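You operate a simulated robot arm through the tools that you are given. There is no shell and no other tool.

The job below is to be done with a simulated robot arm. You get a single attempt, and the scene is never put back.

JOB
Set the collar of plunger B by its card, then try the plunger.
Fine: lock the table first; clamp the collar again; plunger down, then up.

It is judged by the outcome, as a careful person would: the job done as asked, and still so three seconds after it is handed in. It fails if anything else is knocked over, pushed out of place, dropped, spilled or broken.

ROBOT AND FRAMES
A 7-joint arm with a fingered hand, fixed in place. Base frame: the origin is on the floor under the middle of its stand, x ahead of it, y to its left, z up. Readings come in mm, rad, newtons and seconds.
With the tool pointing down near the work surface it reaches from about 200 to 800 mm from the base axis. Its first joint turns from -2.897 to 2.897 rad. Payload 4.9 kg.
The tool frame sits at the grasp point between the pads (the TCP): z along the fingers, y along the line on which they close. The tips reach 32 mm beyond it. The gripper opens to 192 mm; its body begins 89 mm behind the TCP. The gripper is a hand of 3 fingers: y runs from the thumb to the fingers, the wrist lies at [0, 0, -267] in the tool frame.
Orientation is told as [roll, pitch, yaw] about the base's x, y, z axes, in that order, counted from this pose: with the fingers straight down and closing along the base's y, the tool's x points along the base's -x, its y along +y and its z along -z.

CONTROLS
- The arm moves only by the tool apply_moves. Its argument "rows" is text: rows parted by semicolons, each of 6 numbers parted by spaces: the shift along the tool's x, y, z in units of 30 mm (1.0 is 30 mm), then the turn, a rotation vector about the tool's x, y, z in units of 4 degrees (1.0 is 4 degrees). In form: x y z ax ay az; .... A call has 1 to 20 rows; each row shifts and turns the commanded pose from where the row before left it, along the tool's axes as they then stand. A call with a number of a shift or a turn outside -1 to 1 is refused whole. A row lasts 0.2 s, in which the tool goes at most 50 mm and 0.15 rad; a call with a longer step from one row to the next is refused whole. Where a pose cannot be reached the arm comes as near as it can. A force on the tool above 60 N (or 10 N above the force at the start of the call, whichever is more), or a blocked arm, ends the call early, and 0.2 s more pass. In this call time passes only in rows, and 0.2 s behind the last. The reply holds the time, the measured pose of the TCP, the force on the tool along the base axes, the opening and the grip force, in the units named above and with some noise, with the torque about the TCP (base axes, N m) and any sound that the robot's microphone picked up.
- Cameras (640 x 400 px; columns grow to the right, rows downward): "scene" is fixed at [213.6, 657.4, 1765.5]; the picture's right is [-0.77, -0.64, 0.00], its down [-0.57, 0.68, -0.45] and it looks along [0.29, -0.34, -0.89] (base axes); focal length 275 px, centre (320, 200). "wrist" rides on the gripper at [80, -46, -113] in the tool frame; the picture's right is [0.50, 0.87, 0.00], its down [-0.67, 0.39, -0.63] and it looks along [-0.55, 0.32, 0.78] (tool axes); focal length 226 px, centre (320, 200). There is no depth. A picture from a camera that has moved, and an enlarged one, comes with that camera's place and axes in the base frame and with its lens. The place of the scene camera against the robot may be out by one fixed shift of up to 18 mm in any direction.
- get_image(camera): a new picture of that camera. It takes no simulated time.
- curl_fingers(finger1, finger2, thumb_bend): sets how far each is bent, from 0 (flat) to 100 (curled in); at 30 the hand is open as for a grip, at 70 the pads meet at the TCP. One left out holds its place. A second passes; each finger stops where it meets its share of the squeeze, and holds until it gets a number again. It is the only way to open and close the hand. It gives what a move gives, with no picture; readings hold the bend of each and the force on the fingers (four entries, about 0 where the hand has none), thumb and palm.
- close_up(camera, box): a new picture of the part [left, top, right, bottom] of that camera's present view, enlarged. It takes no simulated time.
- finish_job(): hands the job in; it is judged then, once.

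Places have to be worked out from the pictures, the camera data and where the tool is seen. Open the gripper and draw the arm clear of the work before you hand the job in, unless the task says otherwise.

The tools are called after "Request:" as name(argument=value, ...) on one line, values as JSON. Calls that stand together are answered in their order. apply_moves: Moves the arm, as the interface text tells. Its arguments: {"type":"object","properties":{"rows":{"type":"string"}},"required":["rows"]} The other tools are called the same way: curl_fingers (finger1, finger2, thumb_bend) moves the fingers one by one; get_image (camera) takes a picture; close_up (camera, box) takes an enlarged picture of a part of a camera's view; finish_job () hands the job in.

At the start:

```text
clock: 0.0
position: [367.3, 285.3, 1360.6]
ee_rot: [0.002, -0.003, 0.003]
ft_force: [-0.3, 0.4, -0.3]
ft_torque: [-0.02, -0.04, -0.01]
finger_gap: 192.0
grasp_force: 0.0
shape: jaw
bend: [30.0, 30.0, 30.0]
finger forces: [0.0, 0.0, 0.0, 0.1, 0.0, 0.0]
```

scene: 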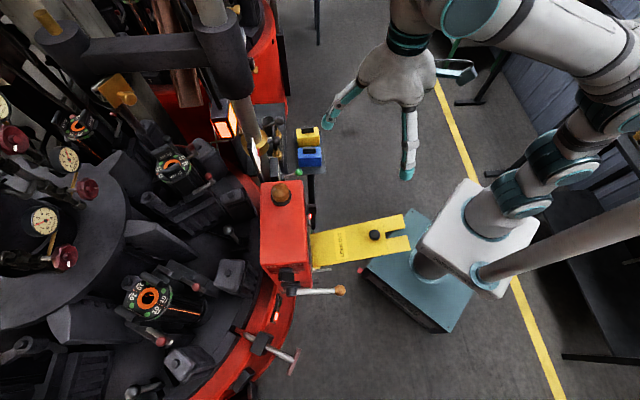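
wrist: 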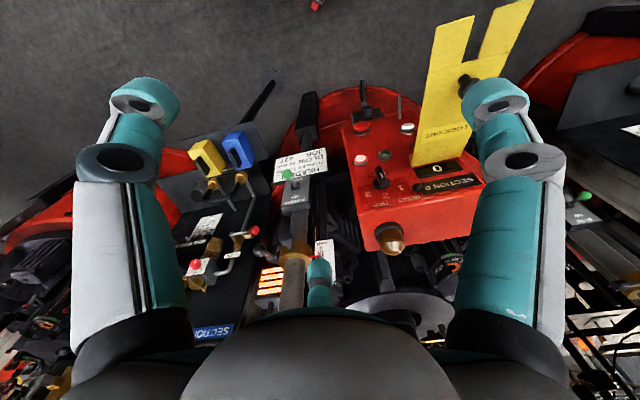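

The first pictures show a rotary machine with several plungers, a red control box, and cards. I'll take enlarged views to identify plunger B, its card, the table lock and clamp.

Request:
close_up(camera="scene", box=[0, 200, 200, 400])

Request:
close_up(camera="scene", box=[160, 160, 420, 400])

Request:
close_up(camera="scene", box=[0, 0, 200, 200])

Request:
close_up(camera="scene", box=[200, 80, 350, 200])

Request:
close_up(camera="wrist", box=[180, 90, 500, 310])

```text
2.00 times, centred on (100, 300) of scene
camera zoom: at [213.6, 657.4, 1765.5], right [-0.77, -0.64, 0.0], down [-0.57, 0.68, -0.45], along [0.29, -0.34, -0.89], focal length 550 px, centre (760, 0)
```

zoom: 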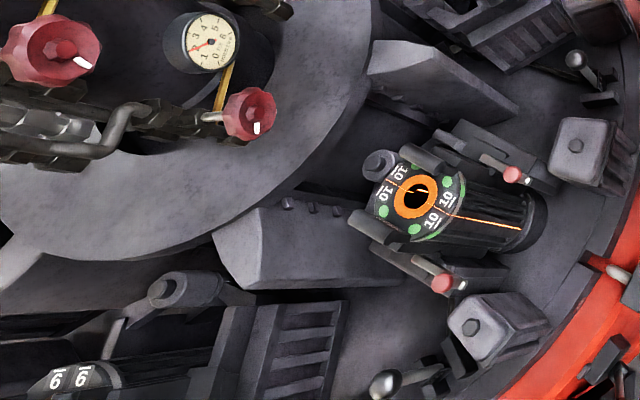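

```text
1.67 times, centred on (290, 280) of scene
camera zoom: at [213.6, 657.4, 1765.5], right [-0.77, -0.64, 0.0], down [-0.57, 0.68, -0.45], along [0.29, -0.34, -0.89], focal length 458 px, centre (370, 67)
```

zoom: 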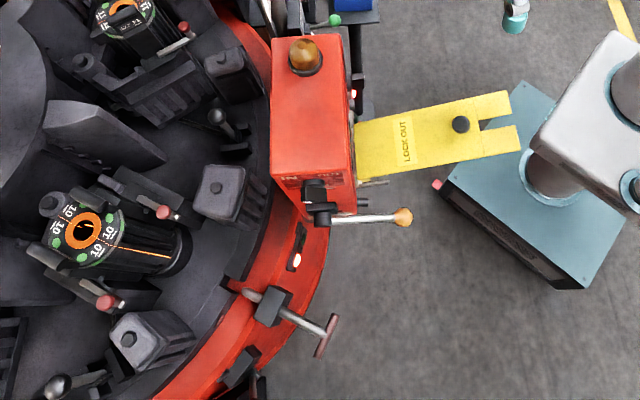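

```text
2.00 times, centred on (100, 100) of scene
camera zoom: at [213.6, 657.4, 1765.5], right [-0.77, -0.64, 0.0], down [-0.57, 0.68, -0.45], along [0.29, -0.34, -0.89], focal length 550 px, centre (760, 400)
```

zoom: 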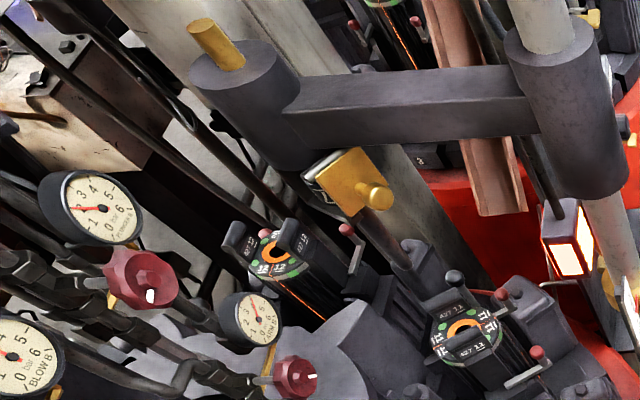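

```text
3.33 times, centred on (275, 140) of scene
camera zoom: at [213.6, 657.4, 1765.5], right [-0.77, -0.64, 0.0], down [-0.57, 0.68, -0.45], along [0.29, -0.34, -0.89], focal length 916 px, centre (470, 400)
```

zoom: 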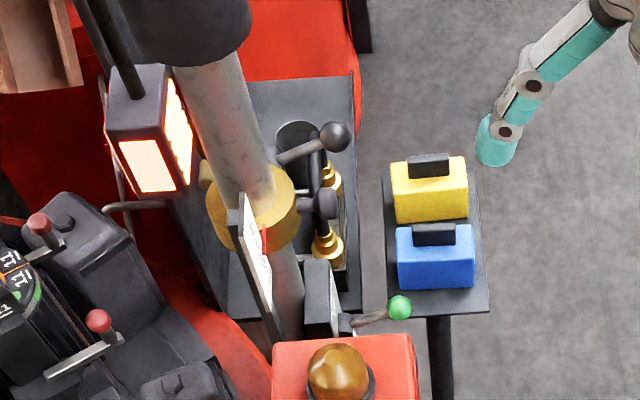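

```text
1.82 times, centred on (340, 200) of wrist
camera zoom: at [288.0, 239.0, 1476.2], right [-0.5, 0.87, 0.0], down [0.67, 0.39, 0.63], along [0.55, 0.32, -0.77], focal length 411 px, centre (284, 200)
```

zoom: 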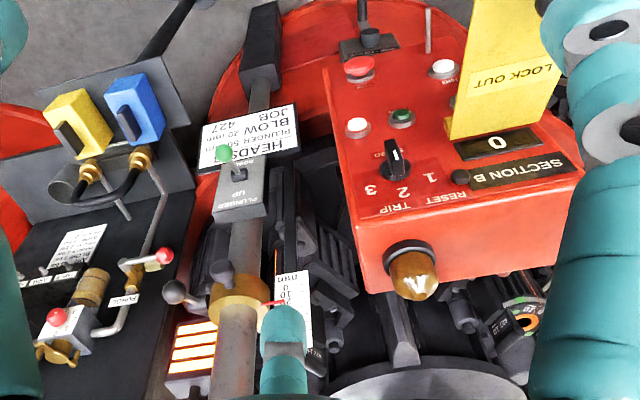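

The wrist view shows a card (JOB 427, PLUNGER ... mm), a brass collar with scale beside it, and a PLUNGER up/down lever. I'll zoom in further to read everything.

Request:
close_up(camera="wrist", box=[260, 130, 350, 190])

Request:
close_up(camera="wrist", box=[250, 210, 360, 310])

Request:
close_up(camera="wrist", box=[340, 70, 490, 260])

Request:
close_up(camera="wrist", box=[160, 120, 280, 340])

Request:
close_up(camera="scene", box=[220, 90, 320, 190])

Request:
close_up(camera="scene", box=[220, 260, 360, 400])

Request:
close_up(camera="scene", box=[100, 0, 300, 130])

```text
6.67 times, centred on (305, 160) of wrist
camera zoom: at [288.0, 239.0, 1476.2], right [-0.5, 0.87, 0.0], down [0.67, 0.39, 0.63], along [0.55, 0.32, -0.77], focal length 1507 px, centre (420, 467)
```

zoom: 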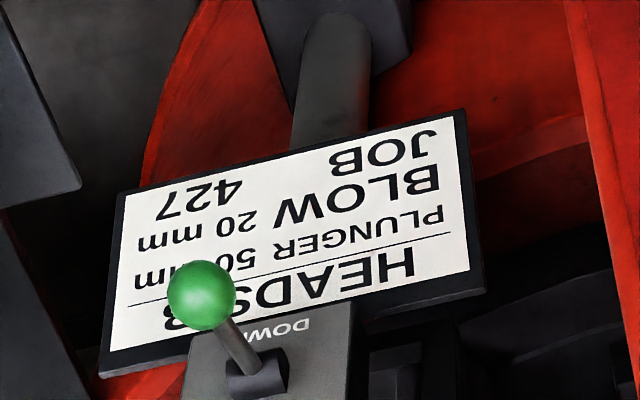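

```text
4.00 times, centred on (305, 260) of wrist
camera zoom: at [288.0, 239.0, 1476.2], right [-0.5, 0.87, 0.0], down [0.67, 0.39, 0.63], along [0.55, 0.32, -0.77], focal length 904 px, centre (380, -40)
```

zoom: 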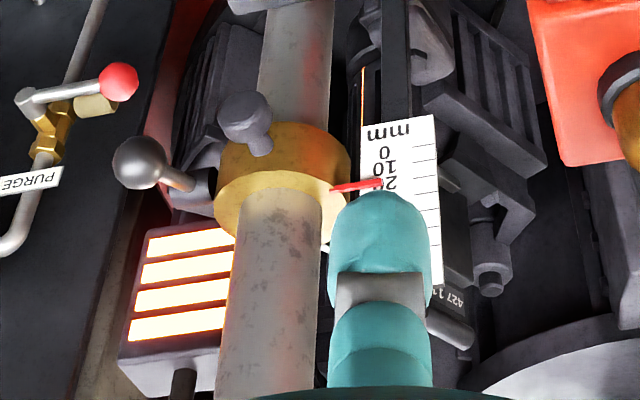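

```text
2.11 times, centred on (415, 165) of wrist
camera zoom: at [288.0, 239.0, 1476.2], right [-0.5, 0.87, 0.0], down [0.67, 0.39, 0.63], along [0.55, 0.32, -0.77], focal length 476 px, centre (120, 274)
```

zoom: 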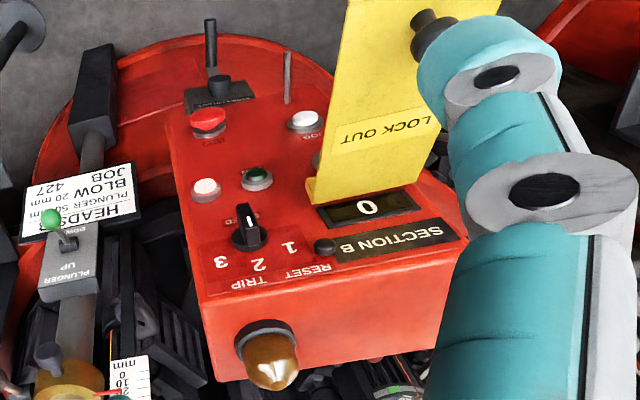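

```text
1.82 times, centred on (220, 230) of wrist
camera zoom: at [288.0, 239.0, 1476.2], right [-0.5, 0.87, 0.0], down [0.67, 0.39, 0.63], along [0.55, 0.32, -0.77], focal length 411 px, centre (502, 146)
```

zoom: 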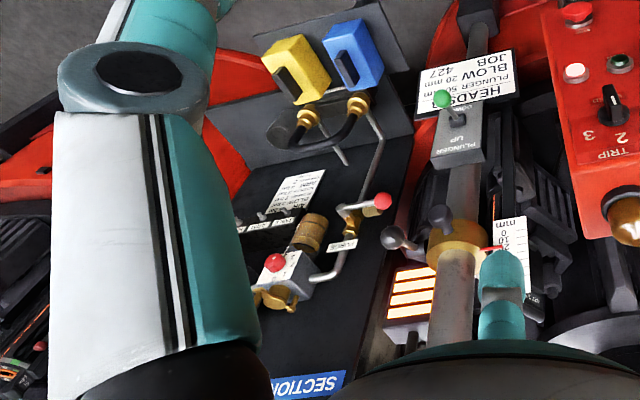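

```text
4.00 times, centred on (270, 140) of scene
camera zoom: at [213.6, 657.4, 1765.5], right [-0.77, -0.64, 0.0], down [-0.57, 0.68, -0.45], along [0.29, -0.34, -0.89], focal length 1099 px, centre (520, 440)
```

zoom: 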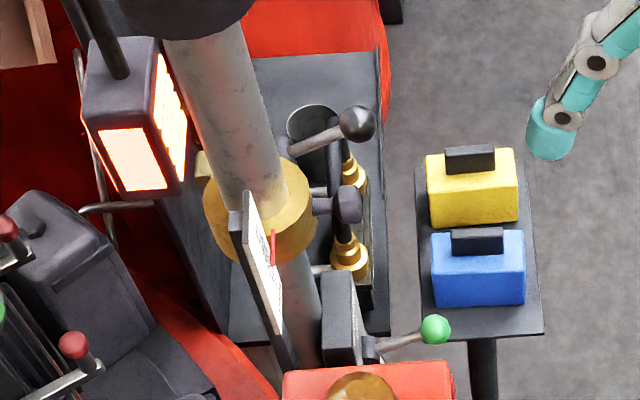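

```text
2.86 times, centred on (290, 330) of scene
camera zoom: at [213.6, 657.4, 1765.5], right [-0.77, -0.64, 0.0], down [-0.57, 0.68, -0.45], along [0.29, -0.34, -0.89], focal length 785 px, centre (406, -171)
```

zoom: 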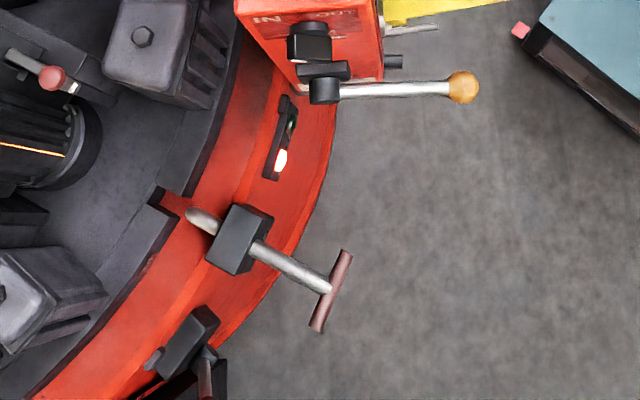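

```text
3.08 times, centred on (200, 65) of scene
camera zoom: at [213.6, 657.4, 1765.5], right [-0.77, -0.64, 0.0], down [-0.57, 0.68, -0.45], along [0.29, -0.34, -0.89], focal length 846 px, centre (689, 615)
```

zoom: 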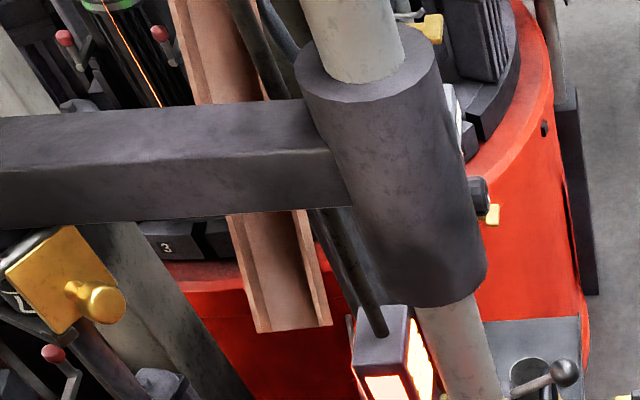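

The collar pointer seems near 20 on a scale rising from 0, and the card calls for plunger 50 mm. I'll zoom in tightly on the lever with the orange knob and on the lock markings on the red box.

Request:
close_up(camera="scene", box=[255, 245, 355, 310])

Request:
close_up(camera="scene", box=[305, 210, 415, 280])

Request:
close_up(camera="scene", box=[240, 120, 330, 180])

Request:
close_up(camera="wrist", box=[340, 70, 430, 130])

Request:
close_up(camera="wrist", box=[345, 140, 500, 240])

Request:
close_up(camera="wrist", box=[180, 200, 260, 290])

```text
6.15 times, centred on (305, 278) of scene
camera zoom: at [213.6, 657.4, 1765.5], right [-0.77, -0.64, 0.0], down [-0.57, 0.68, -0.45], along [0.29, -0.34, -0.89], focal length 1691 px, centre (412, -277)
```

zoom: 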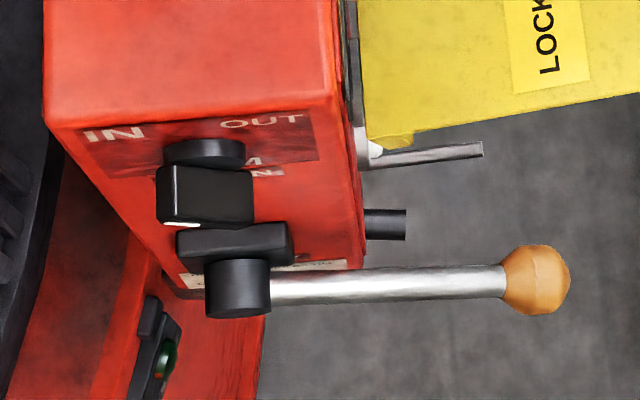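

```text
5.71 times, centred on (360, 245) of scene
camera zoom: at [213.6, 657.4, 1765.5], right [-0.77, -0.64, 0.0], down [-0.57, 0.68, -0.45], along [0.29, -0.34, -0.89], focal length 1570 px, centre (91, -57)
```

zoom: 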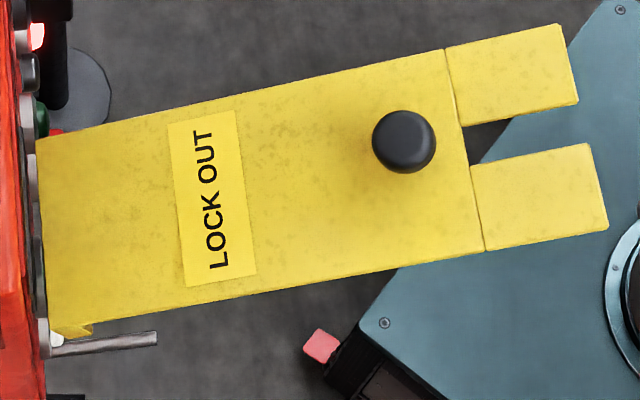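

```text
6.67 times, centred on (285, 150) of scene
camera zoom: at [213.6, 657.4, 1765.5], right [-0.77, -0.64, 0.0], down [-0.57, 0.68, -0.45], along [0.29, -0.34, -0.89], focal length 1832 px, centre (553, 533)
```

zoom: 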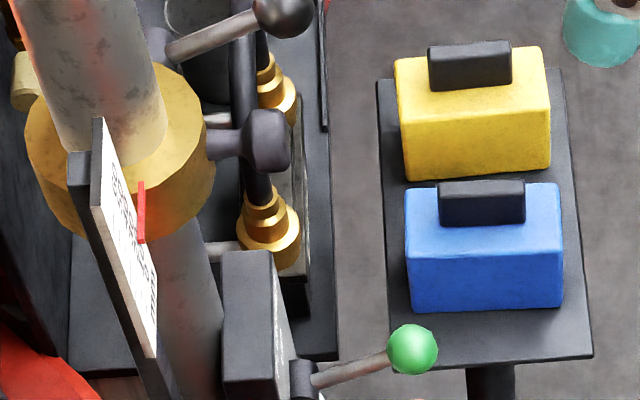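

```text
6.67 times, centred on (385, 100) of wrist
camera zoom: at [288.0, 239.0, 1476.2], right [-0.5, 0.87, 0.0], down [0.67, 0.39, 0.63], along [0.55, 0.32, -0.77], focal length 1507 px, centre (-113, 867)
```

zoom: 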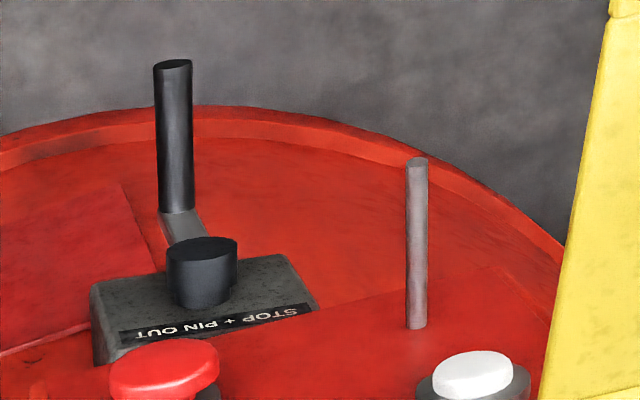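

```text
4.00 times, centred on (422, 190) of wrist
camera zoom: at [288.0, 239.0, 1476.2], right [-0.5, 0.87, 0.0], down [0.67, 0.39, 0.63], along [0.55, 0.32, -0.77], focal length 904 px, centre (-90, 240)
```

zoom: 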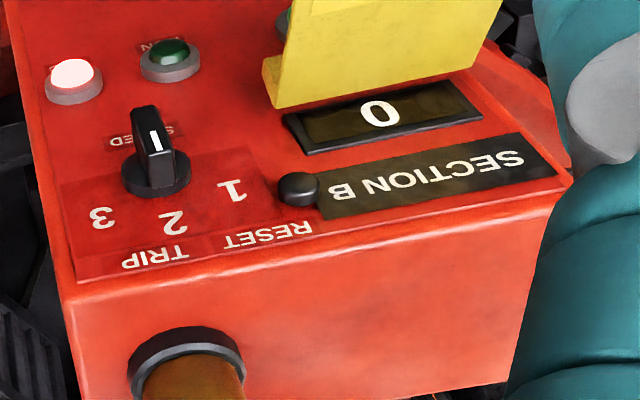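

```text
4.44 times, centred on (220, 245) of wrist
camera zoom: at [288.0, 239.0, 1476.2], right [-0.5, 0.87, 0.0], down [0.67, 0.39, 0.63], along [0.55, 0.32, -0.77], focal length 1005 px, centre (764, 0)
```

zoom: 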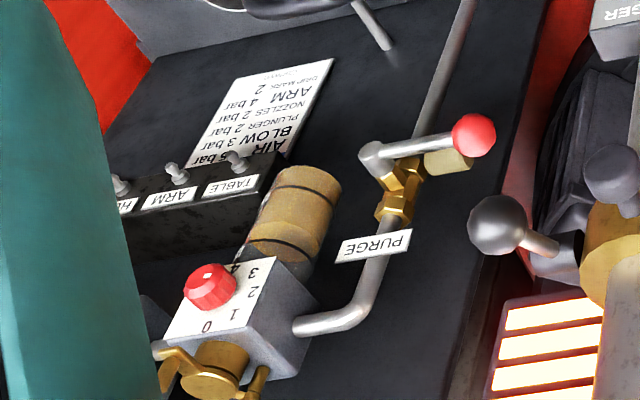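

The red box has IN/OUT markings by the orange-knob lever, and the collar (about x 682, y 399, z 1160) is on a vertical rod. I'll move the hand in front of the collar at a distance and tilt it to get a frontal view.

Request:
apply_moves(rows="-0.845 -0.283 0.3 0 0 0; -0.845 -0.283 0.3 0 0 0; -0.845 -0.283 0.3 0 0 0; -0.845 -0.283 0.3 0 0 0; -0.5 -0.283 0.3 0.5 0.87 0; 0 0 0.3 0.5 0.87 0; 0 0 0 0.5 0.87 0; 0 0 0 0.5 0.87 0; 0 0 0 0.5 0.87 0; 0 0 0 0.5 0.87 0; 0 0 0 0.5 0.87 0")

Request:
get_image(camera="wrist")

Request:
get_image(camera="scene")

```text
clock: 2.4
position: [472.5, 236.6, 1285.8]
ee_rot: [-0.103, 0.181, -0.006]
ft_force: [-0.3, 0.2, 0.4]
ft_torque: [-0.03, 0.03, 0.02]
finger_gap: 191.7
grasp_force: 0.1
shape: jaw
bend: [30.0, 30.0, 30.0]
finger forces: [0.1, 0.0, 0.0, 0.1, 0.0, 0.0]
out of reach, approached as far as the arm can: row 7, 8, 9, 10, 11
```

```text
taken
camera wrist: at [415.6, 202.4, 1416.2], right [-0.5, 0.87, 0.0], down [0.77, 0.45, 0.46], along [0.4, 0.23, -0.89], focal length 226 px, centre (320, 200)
```

wrist: 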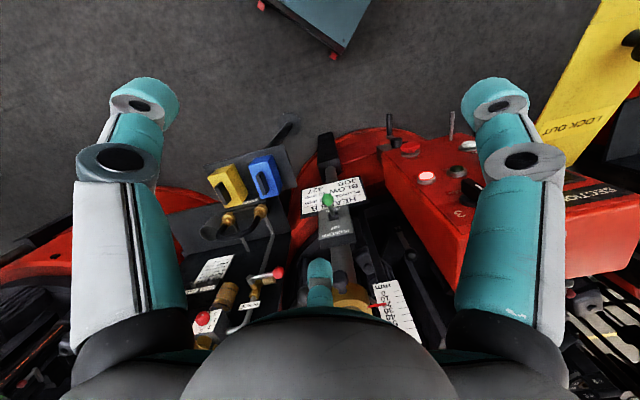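

```text
taken
```

scene: 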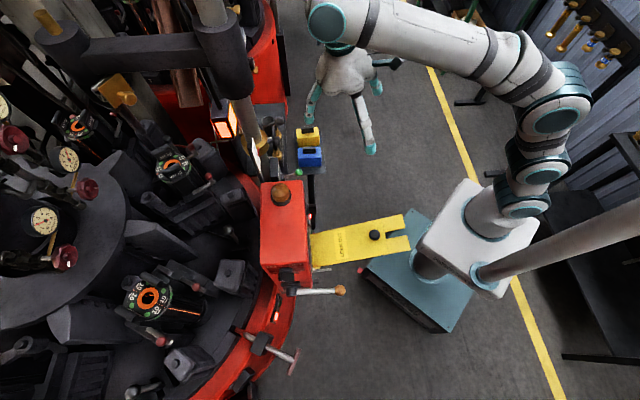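

The tilt went the wrong way (the wrist camera's "down" is base up). Before reversing, I'll read the card and scale from this view.

Request:
close_up(camera="wrist", box=[290, 165, 380, 225])

Request:
close_up(camera="wrist", box=[300, 240, 430, 340])

Request:
close_up(camera="wrist", box=[370, 100, 500, 220])

Request:
close_up(camera="wrist", box=[180, 230, 290, 340])

```text
6.67 times, centred on (335, 195) of wrist
camera zoom: at [415.6, 202.4, 1416.2], right [-0.5, 0.87, 0.0], down [0.77, 0.45, 0.46], along [0.4, 0.23, -0.89], focal length 1507 px, centre (220, 233)
```

zoom: 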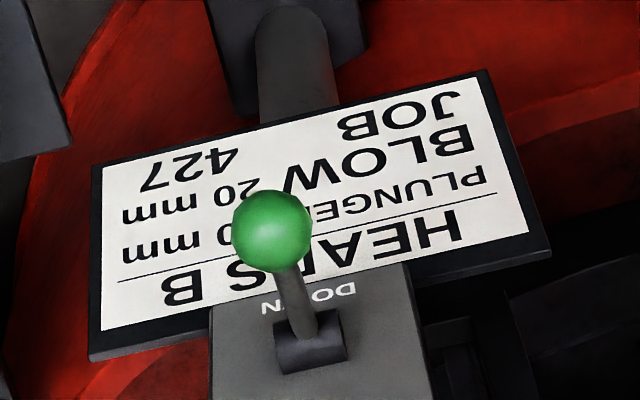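

```text
4.00 times, centred on (365, 290) of wrist
camera zoom: at [415.6, 202.4, 1416.2], right [-0.5, 0.87, 0.0], down [0.77, 0.45, 0.46], along [0.4, 0.23, -0.89], focal length 904 px, centre (140, -160)
```

zoom: 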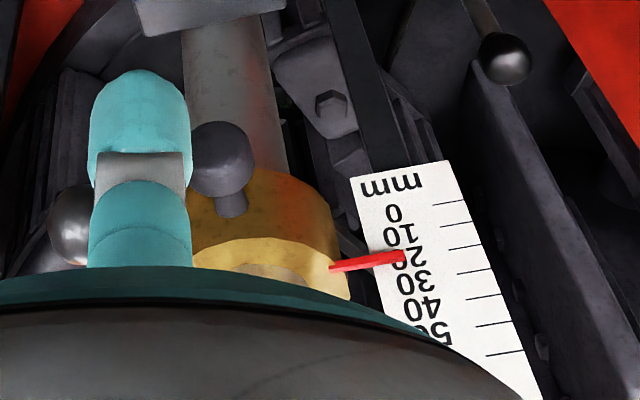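

```text
3.33 times, centred on (435, 160) of wrist
camera zoom: at [415.6, 202.4, 1416.2], right [-0.5, 0.87, 0.0], down [0.77, 0.45, 0.46], along [0.4, 0.23, -0.89], focal length 754 px, centre (-63, 333)
```

zoom: 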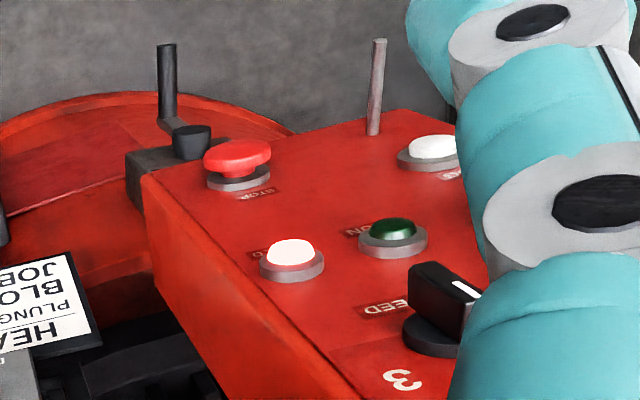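

```text
3.64 times, centred on (235, 285) of wrist
camera zoom: at [415.6, 202.4, 1416.2], right [-0.5, 0.87, 0.0], down [0.77, 0.45, 0.46], along [0.4, 0.23, -0.89], focal length 822 px, centre (629, -109)
```

zoom: 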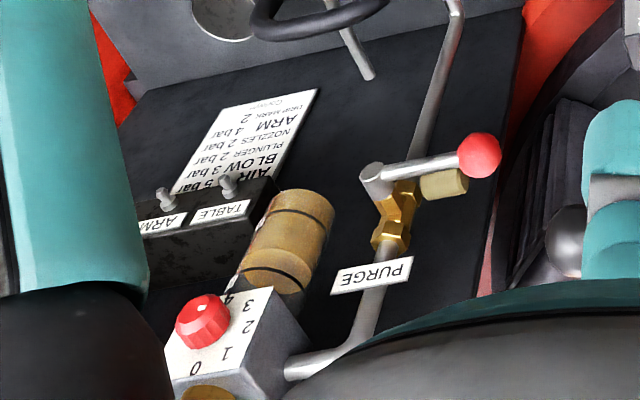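

The card reads HEADS B, PLUNGER 50 mm (ball hides part), BLOW 20 mm; the pointer is now near 20. I'll rotate the tool the other way, to look more horizontally, and check the pose.

Request:
apply_moves(rows="0 0 0 -0.5 -0.87 0; 0 0 0 -0.5 -0.87 0; 0 0 0 -0.5 -0.87 0; 0 0 0 -0.5 -0.87 0; 0 0 0 -0.5 -0.87 0; 0 0 0 -0.5 -0.87 0; 0 0 0 -0.5 -0.87 0; 0 0 0 -0.5 -0.87 0")

Request:
get_image(camera="wrist")

```text
clock: 4.2
position: [474.1, 235.4, 1284.9]
ee_rot: [0.182, -0.304, -0.026]
ft_force: [-0.4, 0.3, -0.2]
ft_torque: [-0.02, 0.01, 0.02]
finger_gap: 191.8
grasp_force: 0.1
shape: jaw
bend: [30.0, 30.0, 30.0]
finger forces: [0.0, 0.1, 0.1, 0.1, 0.0, 0.0]
```

```text
taken
camera wrist: at [365.8, 172.7, 1360.5], right [-0.5, 0.87, 0.0], down [0.44, 0.25, 0.86], along [0.74, 0.43, -0.51], focal length 226 px, centre (320, 200)
```

wrist: 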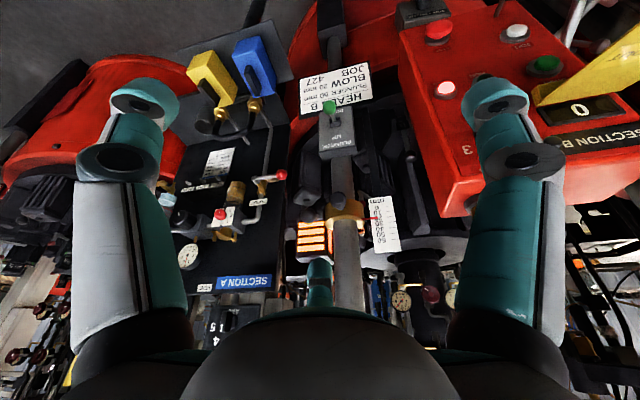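

The view is now better; I'll read the card, the scale, collar and clamp lever in detail.

Request:
close_up(camera="wrist", box=[290, 60, 390, 130])

Request:
close_up(camera="wrist", box=[290, 180, 410, 260])

Request:
close_up(camera="wrist", box=[290, 90, 390, 170])

Request:
close_up(camera="wrist", box=[390, 0, 520, 100])

Request:
close_up(camera="wrist", box=[160, 130, 300, 300])

```text
5.71 times, centred on (340, 95) of wrist
camera zoom: at [365.8, 172.7, 1360.5], right [-0.5, 0.87, 0.0], down [0.44, 0.25, 0.86], along [0.74, 0.43, -0.51], focal length 1292 px, centre (206, 800)
```

zoom: 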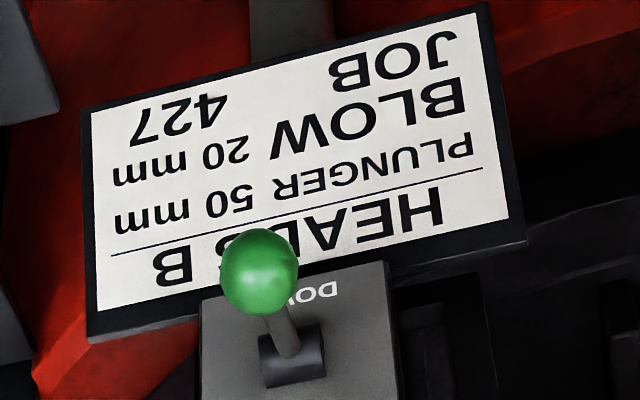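

```text
5.00 times, centred on (350, 220) of wrist
camera zoom: at [365.8, 172.7, 1360.5], right [-0.5, 0.87, 0.0], down [0.44, 0.25, 0.86], along [0.74, 0.43, -0.51], focal length 1130 px, centre (170, 100)
```

zoom: 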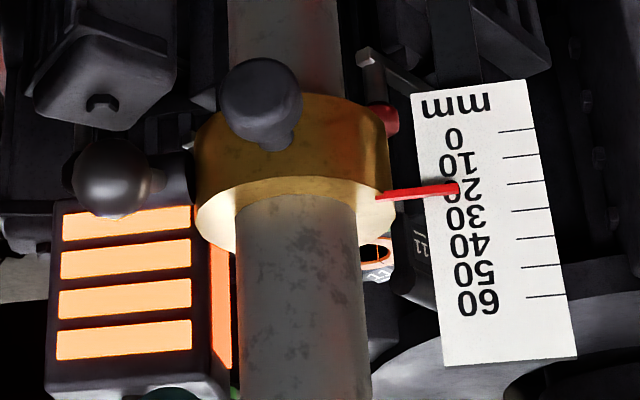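

```text
5.00 times, centred on (340, 130) of wrist
camera zoom: at [365.8, 172.7, 1360.5], right [-0.5, 0.87, 0.0], down [0.44, 0.25, 0.86], along [0.74, 0.43, -0.51], focal length 1130 px, centre (220, 550)
```

zoom: 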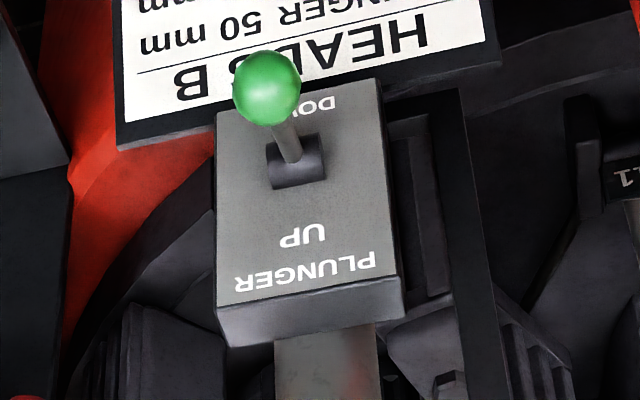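

```text
4.00 times, centred on (455, 50) of wrist
camera zoom: at [365.8, 172.7, 1360.5], right [-0.5, 0.87, 0.0], down [0.44, 0.25, 0.86], along [0.74, 0.43, -0.51], focal length 904 px, centre (-220, 800)
```

zoom: 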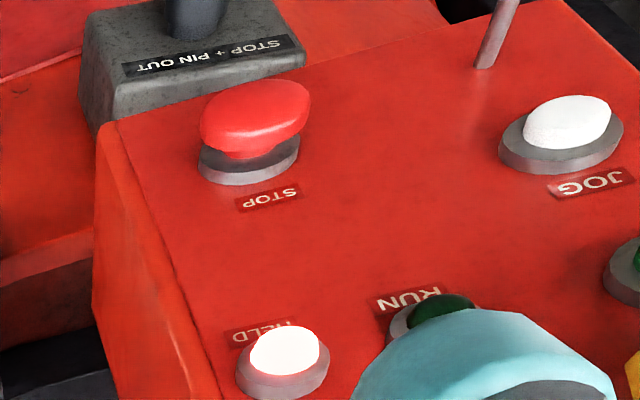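

```text
2.35 times, centred on (230, 215) of wrist
camera zoom: at [365.8, 172.7, 1360.5], right [-0.5, 0.87, 0.0], down [0.44, 0.25, 0.86], along [0.74, 0.43, -0.51], focal length 532 px, centre (532, 165)
```

zoom: 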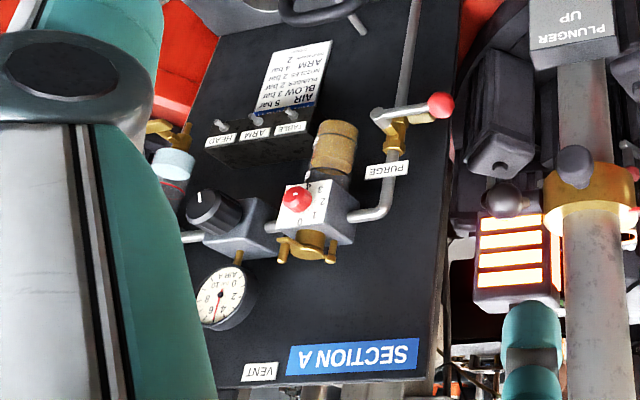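

The card clearly reads PLUNGER 50 mm; the pointer is at 20 and the lever points to DOWN/mid. I'll zoom maximally on the collar knob and ball lever to understand the clamp.

Request:
close_up(camera="wrist", box=[295, 185, 365, 230])

Request:
close_up(camera="scene", box=[235, 110, 295, 165])

Request:
close_up(camera="scene", box=[265, 155, 335, 200])

```text
8.89 times, centred on (330, 208) of wrist
camera zoom: at [365.8, 172.7, 1360.5], right [-0.5, 0.87, 0.0], down [0.44, 0.25, 0.86], along [0.74, 0.43, -0.51], focal length 2009 px, centre (231, 133)
```

zoom: 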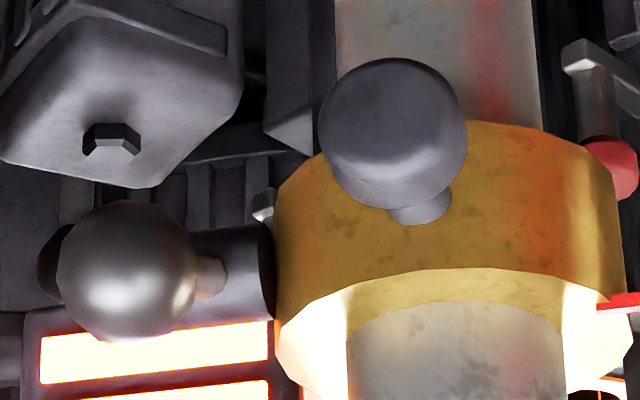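

```text
7.27 times, centred on (265, 138) of scene
camera zoom: at [213.6, 657.4, 1765.5], right [-0.77, -0.64, 0.0], down [-0.57, 0.68, -0.45], along [0.29, -0.34, -0.89], focal length 1999 px, centre (720, 654)
```

zoom: 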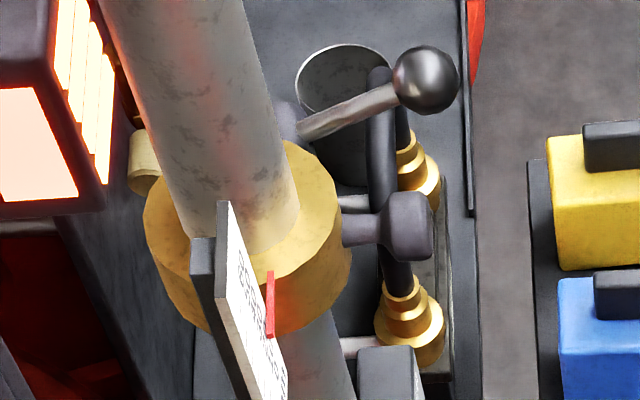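

```text
8.89 times, centred on (300, 178) of scene
camera zoom: at [213.6, 657.4, 1765.5], right [-0.77, -0.64, 0.0], down [-0.57, 0.68, -0.45], along [0.29, -0.34, -0.89], focal length 2443 px, centre (498, 400)
```

zoom: 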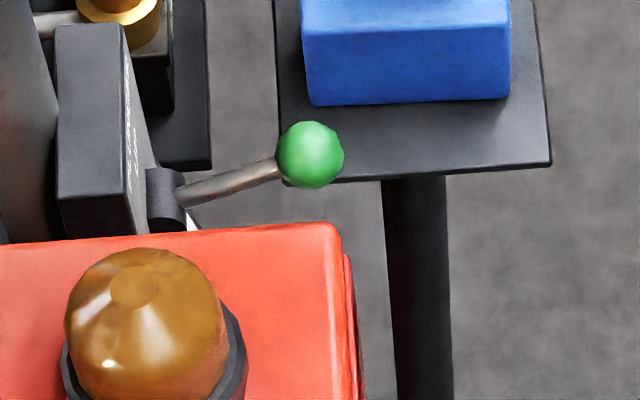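

The card needs 50 mm, and I estimate: collar at (653,394,1186), front knob (621,355,1178), clamp ball (646,314,1204), and the green valve lever ball (586,319,1016) tilted up. Next I move the camera over above the yellow plate, turning right to see the IN/OUT lever on the side of the red box.

Request:
apply_moves(rows="0.777 0.956 -0.3 0 0 0; 0.777 0.956 -0.3 0 0 0; 0.777 0.956 -0.3 0 0 0; 0.777 0.956 -0.167 0 0 0; 0.777 0.956 -0.167 0 0 0; 0.777 0.956 -0.167 0 0 0; 0.777 0.956 -0.1 0 0 0; 0.777 0.956 0 0 0 0; 0.777 0.956 0 0 0 0; 0 0 0 0.298 -0.171 0.94; 0 0 0 0.298 -0.171 0.94; 0 0 0 0.298 -0.171 0.94; 0 0 0 0.298 -0.171 0.94; 0 0 0 0.298 -0.171 0.94; 0 0 0 0.298 -0.171 0.94; 0 0 0 0.298 -0.171 0.94; 0 0 0 0.298 -0.171 0.94")

Request:
get_image(camera="wrist")

Request:
get_image(camera="scene")

```text
clock: 7.8
position: [252.0, 486.3, 1308.8]
ee_rot: [0.184, -0.301, -0.587]
ft_force: [-0.3, 1.7, 0.7]
ft_torque: [0.02, -0.01, -0.03]
finger_gap: 191.6
grasp_force: 0.1
shape: jaw
bend: [30.0, 30.0, 30.0]
finger forces: [0.0, 0.1, 0.0, 0.0, 0.0, 0.0]
```

```text
taken
camera wrist: at [128.3, 491.6, 1384.5], right [0.03, 1.0, 0.0], down [0.51, -0.02, 0.86], along [0.86, -0.03, -0.51], focal length 226 px, centre (320, 200)
```

wrist: 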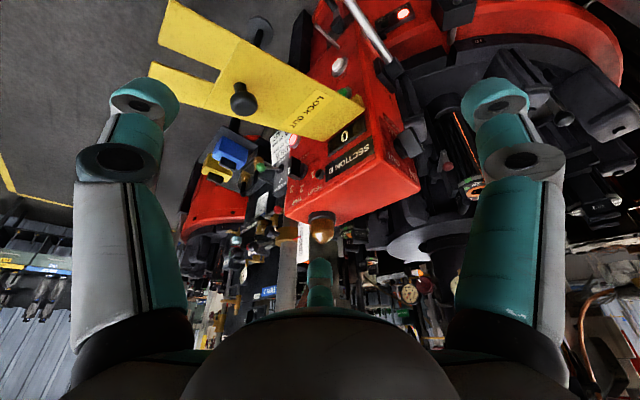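

```text
taken
```

scene: 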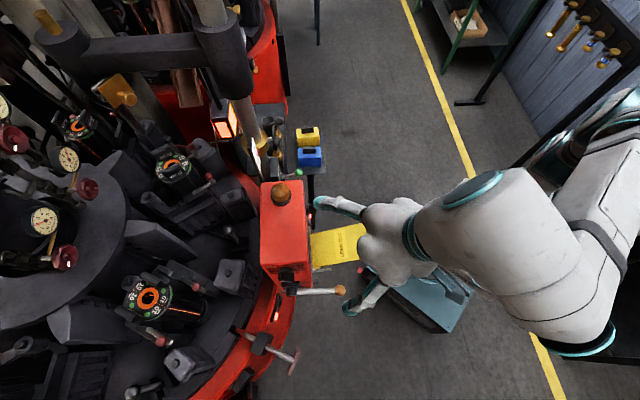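

The side of the box with the lever is now visible; I'll zoom in on it and on the box face.

Request:
close_up(camera="wrist", box=[335, 0, 455, 180])

Request:
close_up(camera="wrist", box=[360, 50, 430, 160])

Request:
close_up(camera="wrist", box=[150, 0, 420, 150])

Request:
close_up(camera="wrist", box=[270, 100, 420, 250])

```text
2.22 times, centred on (395, 90) of wrist
camera zoom: at [128.3, 491.6, 1384.5], right [0.03, 1.0, 0.0], down [0.51, -0.02, 0.86], along [0.86, -0.03, -0.51], focal length 502 px, centre (153, 444)
```

zoom: 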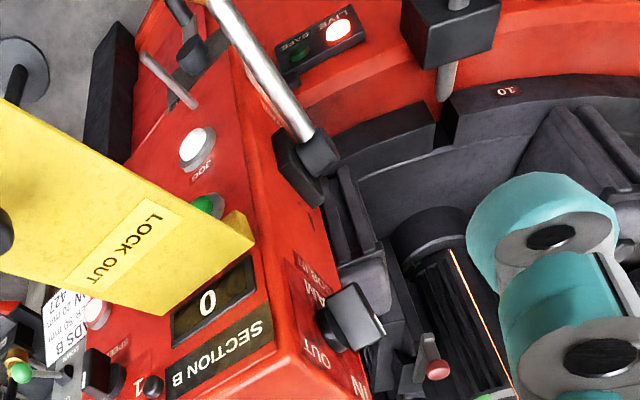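

```text
3.64 times, centred on (395, 105) of wrist
camera zoom: at [128.3, 491.6, 1384.5], right [0.03, 1.0, 0.0], down [0.51, -0.02, 0.86], along [0.86, -0.03, -0.51], focal length 822 px, centre (47, 546)
```

zoom: 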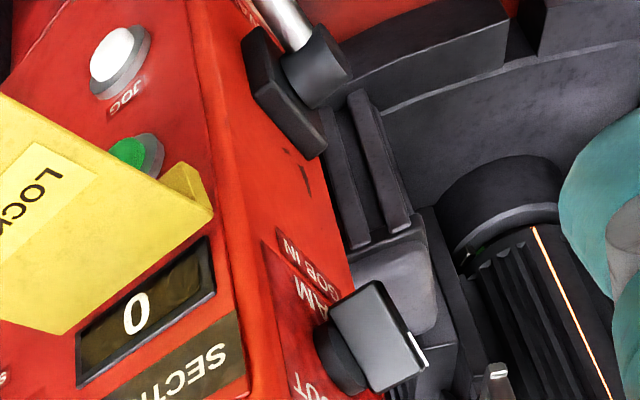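

```text
2.37 times, centred on (285, 75) of wrist
camera zoom: at [128.3, 491.6, 1384.5], right [0.03, 1.0, 0.0], down [0.51, -0.02, 0.86], along [0.86, -0.03, -0.51], focal length 536 px, centre (403, 496)
```

zoom: 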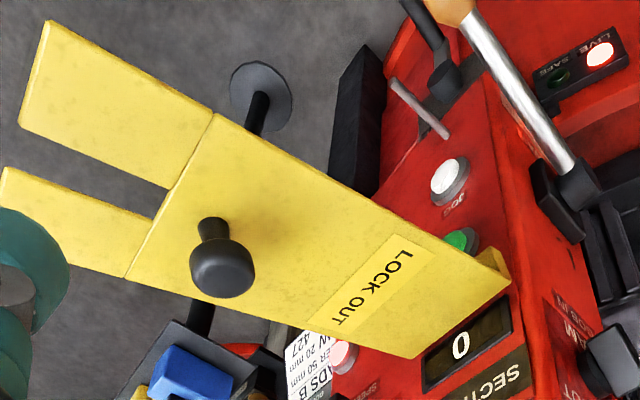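

```text
2.67 times, centred on (345, 175) of wrist
camera zoom: at [128.3, 491.6, 1384.5], right [0.03, 1.0, 0.0], down [0.51, -0.02, 0.86], along [0.86, -0.03, -0.51], focal length 603 px, centre (253, 267)
```

zoom: 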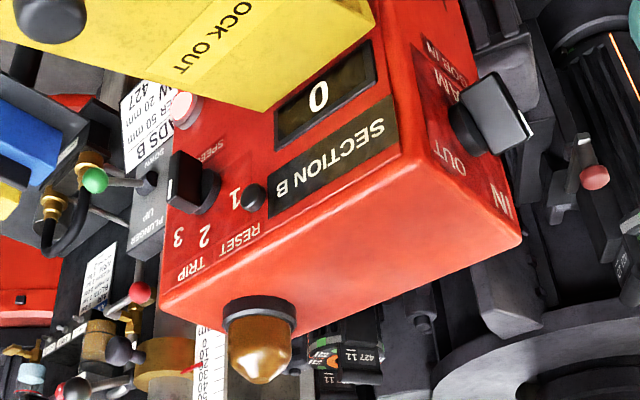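

The upper knob is an arm selector, not the table lock; there's a LIVE/SAFE lamp on the ring and a T-handle pin at a notch in the table rim. I'll zoom the scene camera on those for labels.

Request:
close_up(camera="scene", box=[265, 275, 315, 305])

Request:
close_up(camera="scene", box=[225, 320, 315, 380])

Request:
close_up(camera="scene", box=[180, 350, 260, 400])

Request:
close_up(camera="wrist", box=[370, 0, 470, 60])

Request:
close_up(camera="wrist", box=[430, 0, 640, 130])

Request:
close_up(camera="scene", box=[260, 295, 300, 330])

```text
12.80 times, centred on (290, 290) of scene
camera zoom: at [213.6, 657.4, 1765.5], right [-0.77, -0.64, 0.0], down [-0.57, 0.68, -0.45], along [0.29, -0.34, -0.89], focal length 3518 px, centre (704, -952)
```

zoom: 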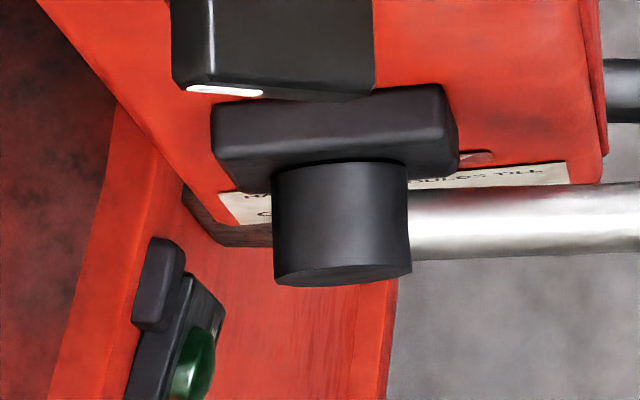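

```text
6.67 times, centred on (270, 350) of scene
camera zoom: at [213.6, 657.4, 1765.5], right [-0.77, -0.64, 0.0], down [-0.57, 0.68, -0.45], along [0.29, -0.34, -0.89], focal length 1832 px, centre (653, -800)
```

zoom: 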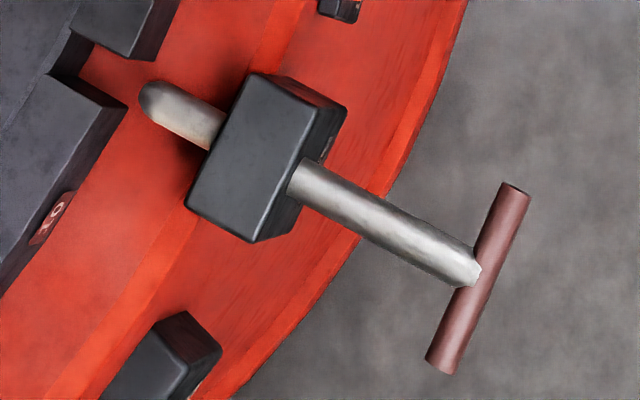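

```text
8.00 times, centred on (220, 375) of scene
camera zoom: at [213.6, 657.4, 1765.5], right [-0.77, -0.64, 0.0], down [-0.57, 0.68, -0.45], along [0.29, -0.34, -0.89], focal length 2199 px, centre (1120, -1200)
```

zoom: 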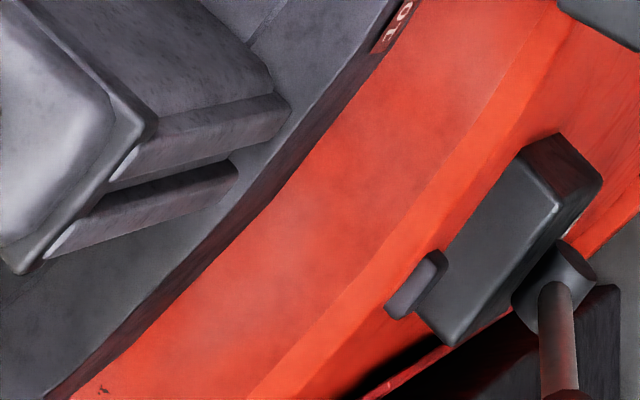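

```text
6.40 times, centred on (420, 30) of wrist
camera zoom: at [128.3, 491.6, 1384.5], right [0.03, 1.0, 0.0], down [0.51, -0.02, 0.86], along [0.86, -0.03, -0.51], focal length 1447 px, centre (-320, 1288)
```

zoom: 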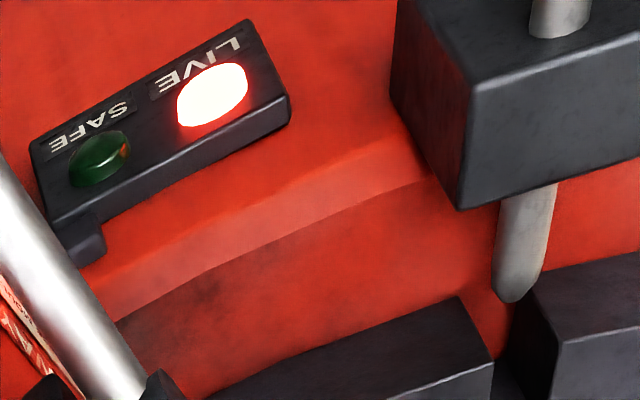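

```text
3.05 times, centred on (535, 65) of wrist
camera zoom: at [128.3, 491.6, 1384.5], right [0.03, 1.0, 0.0], down [0.51, -0.02, 0.86], along [0.86, -0.03, -0.51], focal length 689 px, centre (-335, 611)
```

zoom: 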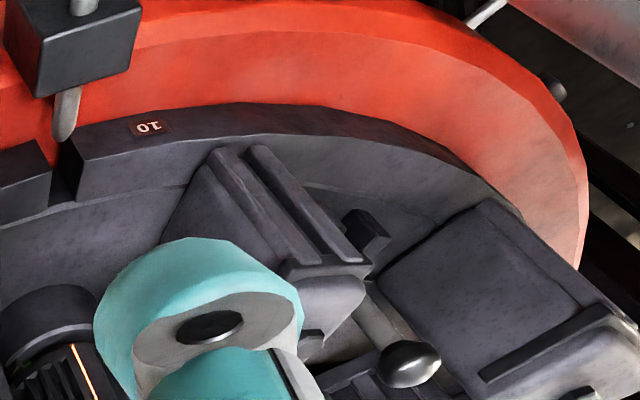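

```text
11.43 times, centred on (280, 312) of scene
camera zoom: at [213.6, 657.4, 1765.5], right [-0.77, -0.64, 0.0], down [-0.57, 0.68, -0.45], along [0.29, -0.34, -0.89], focal length 3141 px, centre (777, -1086)
```

zoom: 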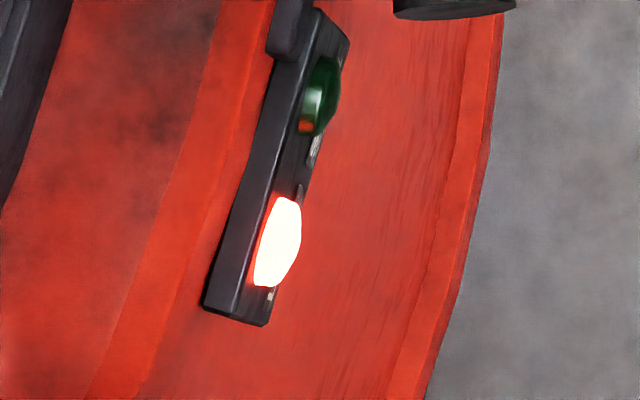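

The lever plate partly reads "...HOLDS TILL..."; the T-handle pin sits at a notch in the table rim. I'll move the camera farther to the lever's side and lower, so I can read that plate and see the pin.

Request:
apply_moves(rows="0.897 0.535 -0.19 0 0 0; 0.897 0.535 -0.19 0 0 0; 0.897 0.535 -0.19 0 0 0; 0.897 0.535 -0.19 0 0 0; 0.25 -0.145 0.79 0 0 0; 0.25 -0.145 0.79 0 0 0; 0.25 -0.145 0.79 0 0 0; 0.25 -0.145 0.79 0 0 0; 0 0 0 0.298 -0.171 0.94; 0 0 0 0.298 -0.171 0.94; 0 0 0 -0.35 -0.61 0; 0 0 0 -0.35 -0.61 0")

Request:
get_image(camera="wrist")

```text
clock: 10.4
position: [190.8, 598.9, 1208.9]
ee_rot: [0.239, -0.384, -0.744]
ft_force: [0.1, 0.1, 0.4]
ft_torque: [0.01, 0.0, 0.02]
finger_gap: 191.8
grasp_force: 0.0
shape: jaw
bend: [30.0, 30.0, 30.0]
finger forces: [0.0, 0.0, 0.1, 0.0, 0.1, 0.0]
```

```text
taken
camera wrist: at [62.6, 622.6, 1272.4], right [0.17, 0.98, 0.0], down [0.42, -0.08, 0.91], along [0.89, -0.16, -0.42], focal length 226 px, centre (320, 200)
```

wrist: 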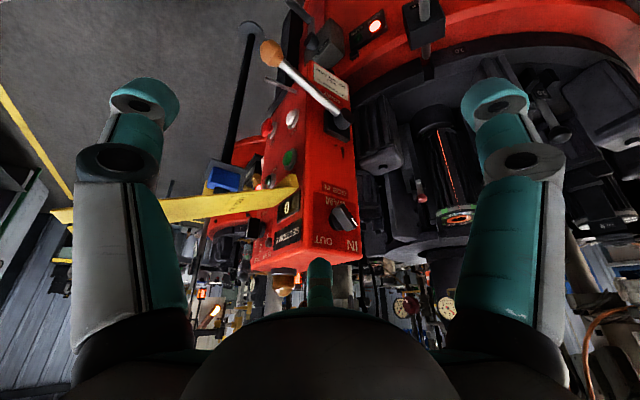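

The lever and its plate are now in view; zooming in to read them.

Request:
close_up(camera="wrist", box=[300, 55, 370, 105])

Request:
close_up(camera="wrist", box=[250, 30, 370, 140])

Request:
close_up(camera="wrist", box=[300, 170, 370, 260])

Request:
close_up(camera="wrist", box=[340, 0, 480, 80])

Request:
close_up(camera="wrist", box=[255, 0, 345, 80])

```text
8.00 times, centred on (335, 80) of wrist
camera zoom: at [62.6, 622.6, 1272.4], right [0.17, 0.98, 0.0], down [0.42, -0.08, 0.91], along [0.89, -0.16, -0.42], focal length 1808 px, centre (200, 1160)
```

zoom: 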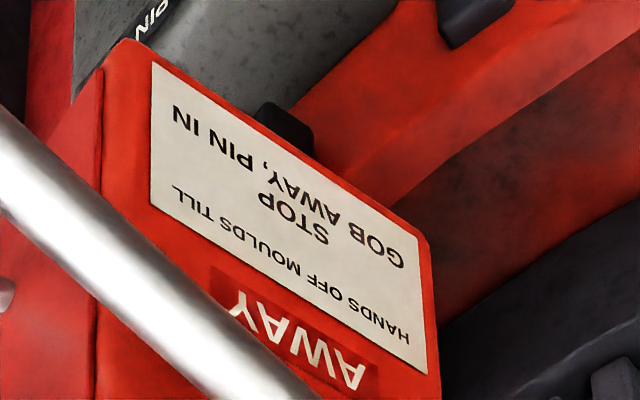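

```text
3.64 times, centred on (310, 85) of wrist
camera zoom: at [62.6, 622.6, 1272.4], right [0.17, 0.98, 0.0], down [0.42, -0.08, 0.91], along [0.89, -0.16, -0.42], focal length 822 px, centre (356, 618)
```

zoom: 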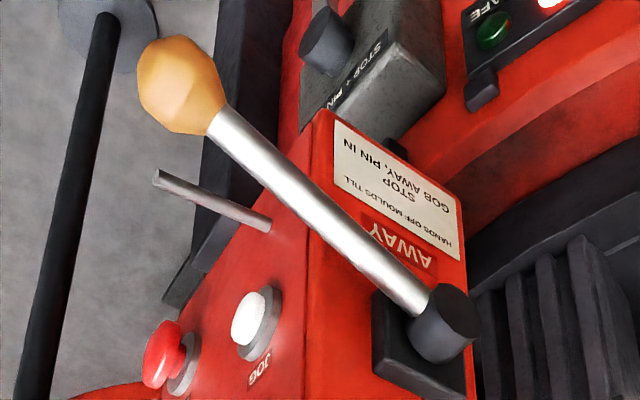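

```text
4.44 times, centred on (335, 215) of wrist
camera zoom: at [62.6, 622.6, 1272.4], right [0.17, 0.98, 0.0], down [0.42, -0.08, 0.91], along [0.89, -0.16, -0.42], focal length 1005 px, centre (253, 133)
```

zoom: 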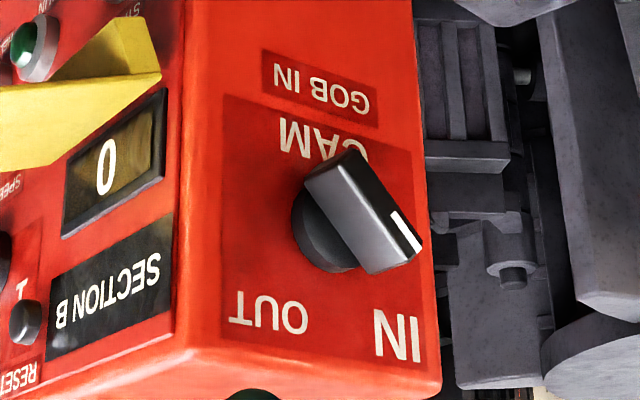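

```text
4.57 times, centred on (410, 40) of wrist
camera zoom: at [62.6, 622.6, 1272.4], right [0.17, 0.98, 0.0], down [0.42, -0.08, 0.91], along [0.89, -0.16, -0.42], focal length 1033 px, centre (-91, 931)
```

zoom: 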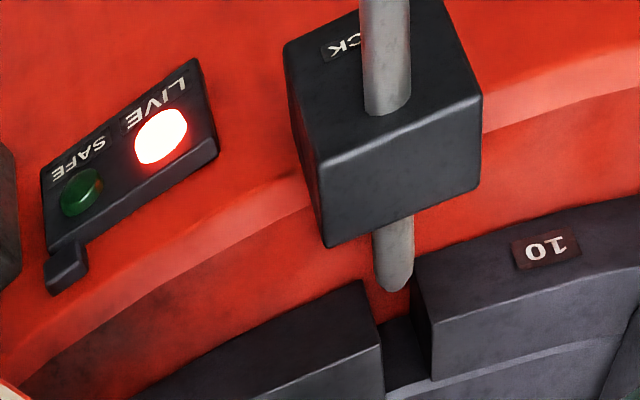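

```text
5.00 times, centred on (300, 40) of wrist
camera zoom: at [62.6, 622.6, 1272.4], right [0.17, 0.98, 0.0], down [0.42, -0.08, 0.91], along [0.89, -0.16, -0.42], focal length 1130 px, centre (420, 1000)
```

zoom: 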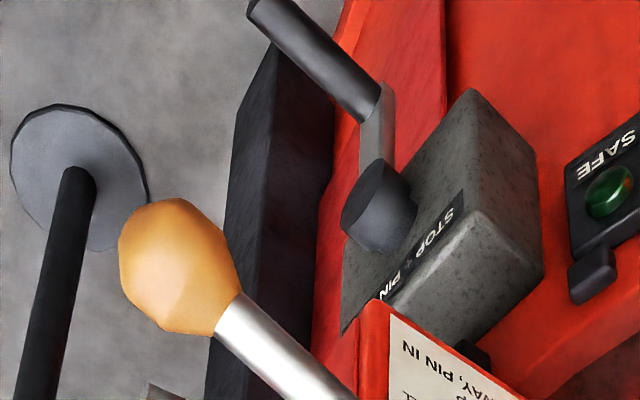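

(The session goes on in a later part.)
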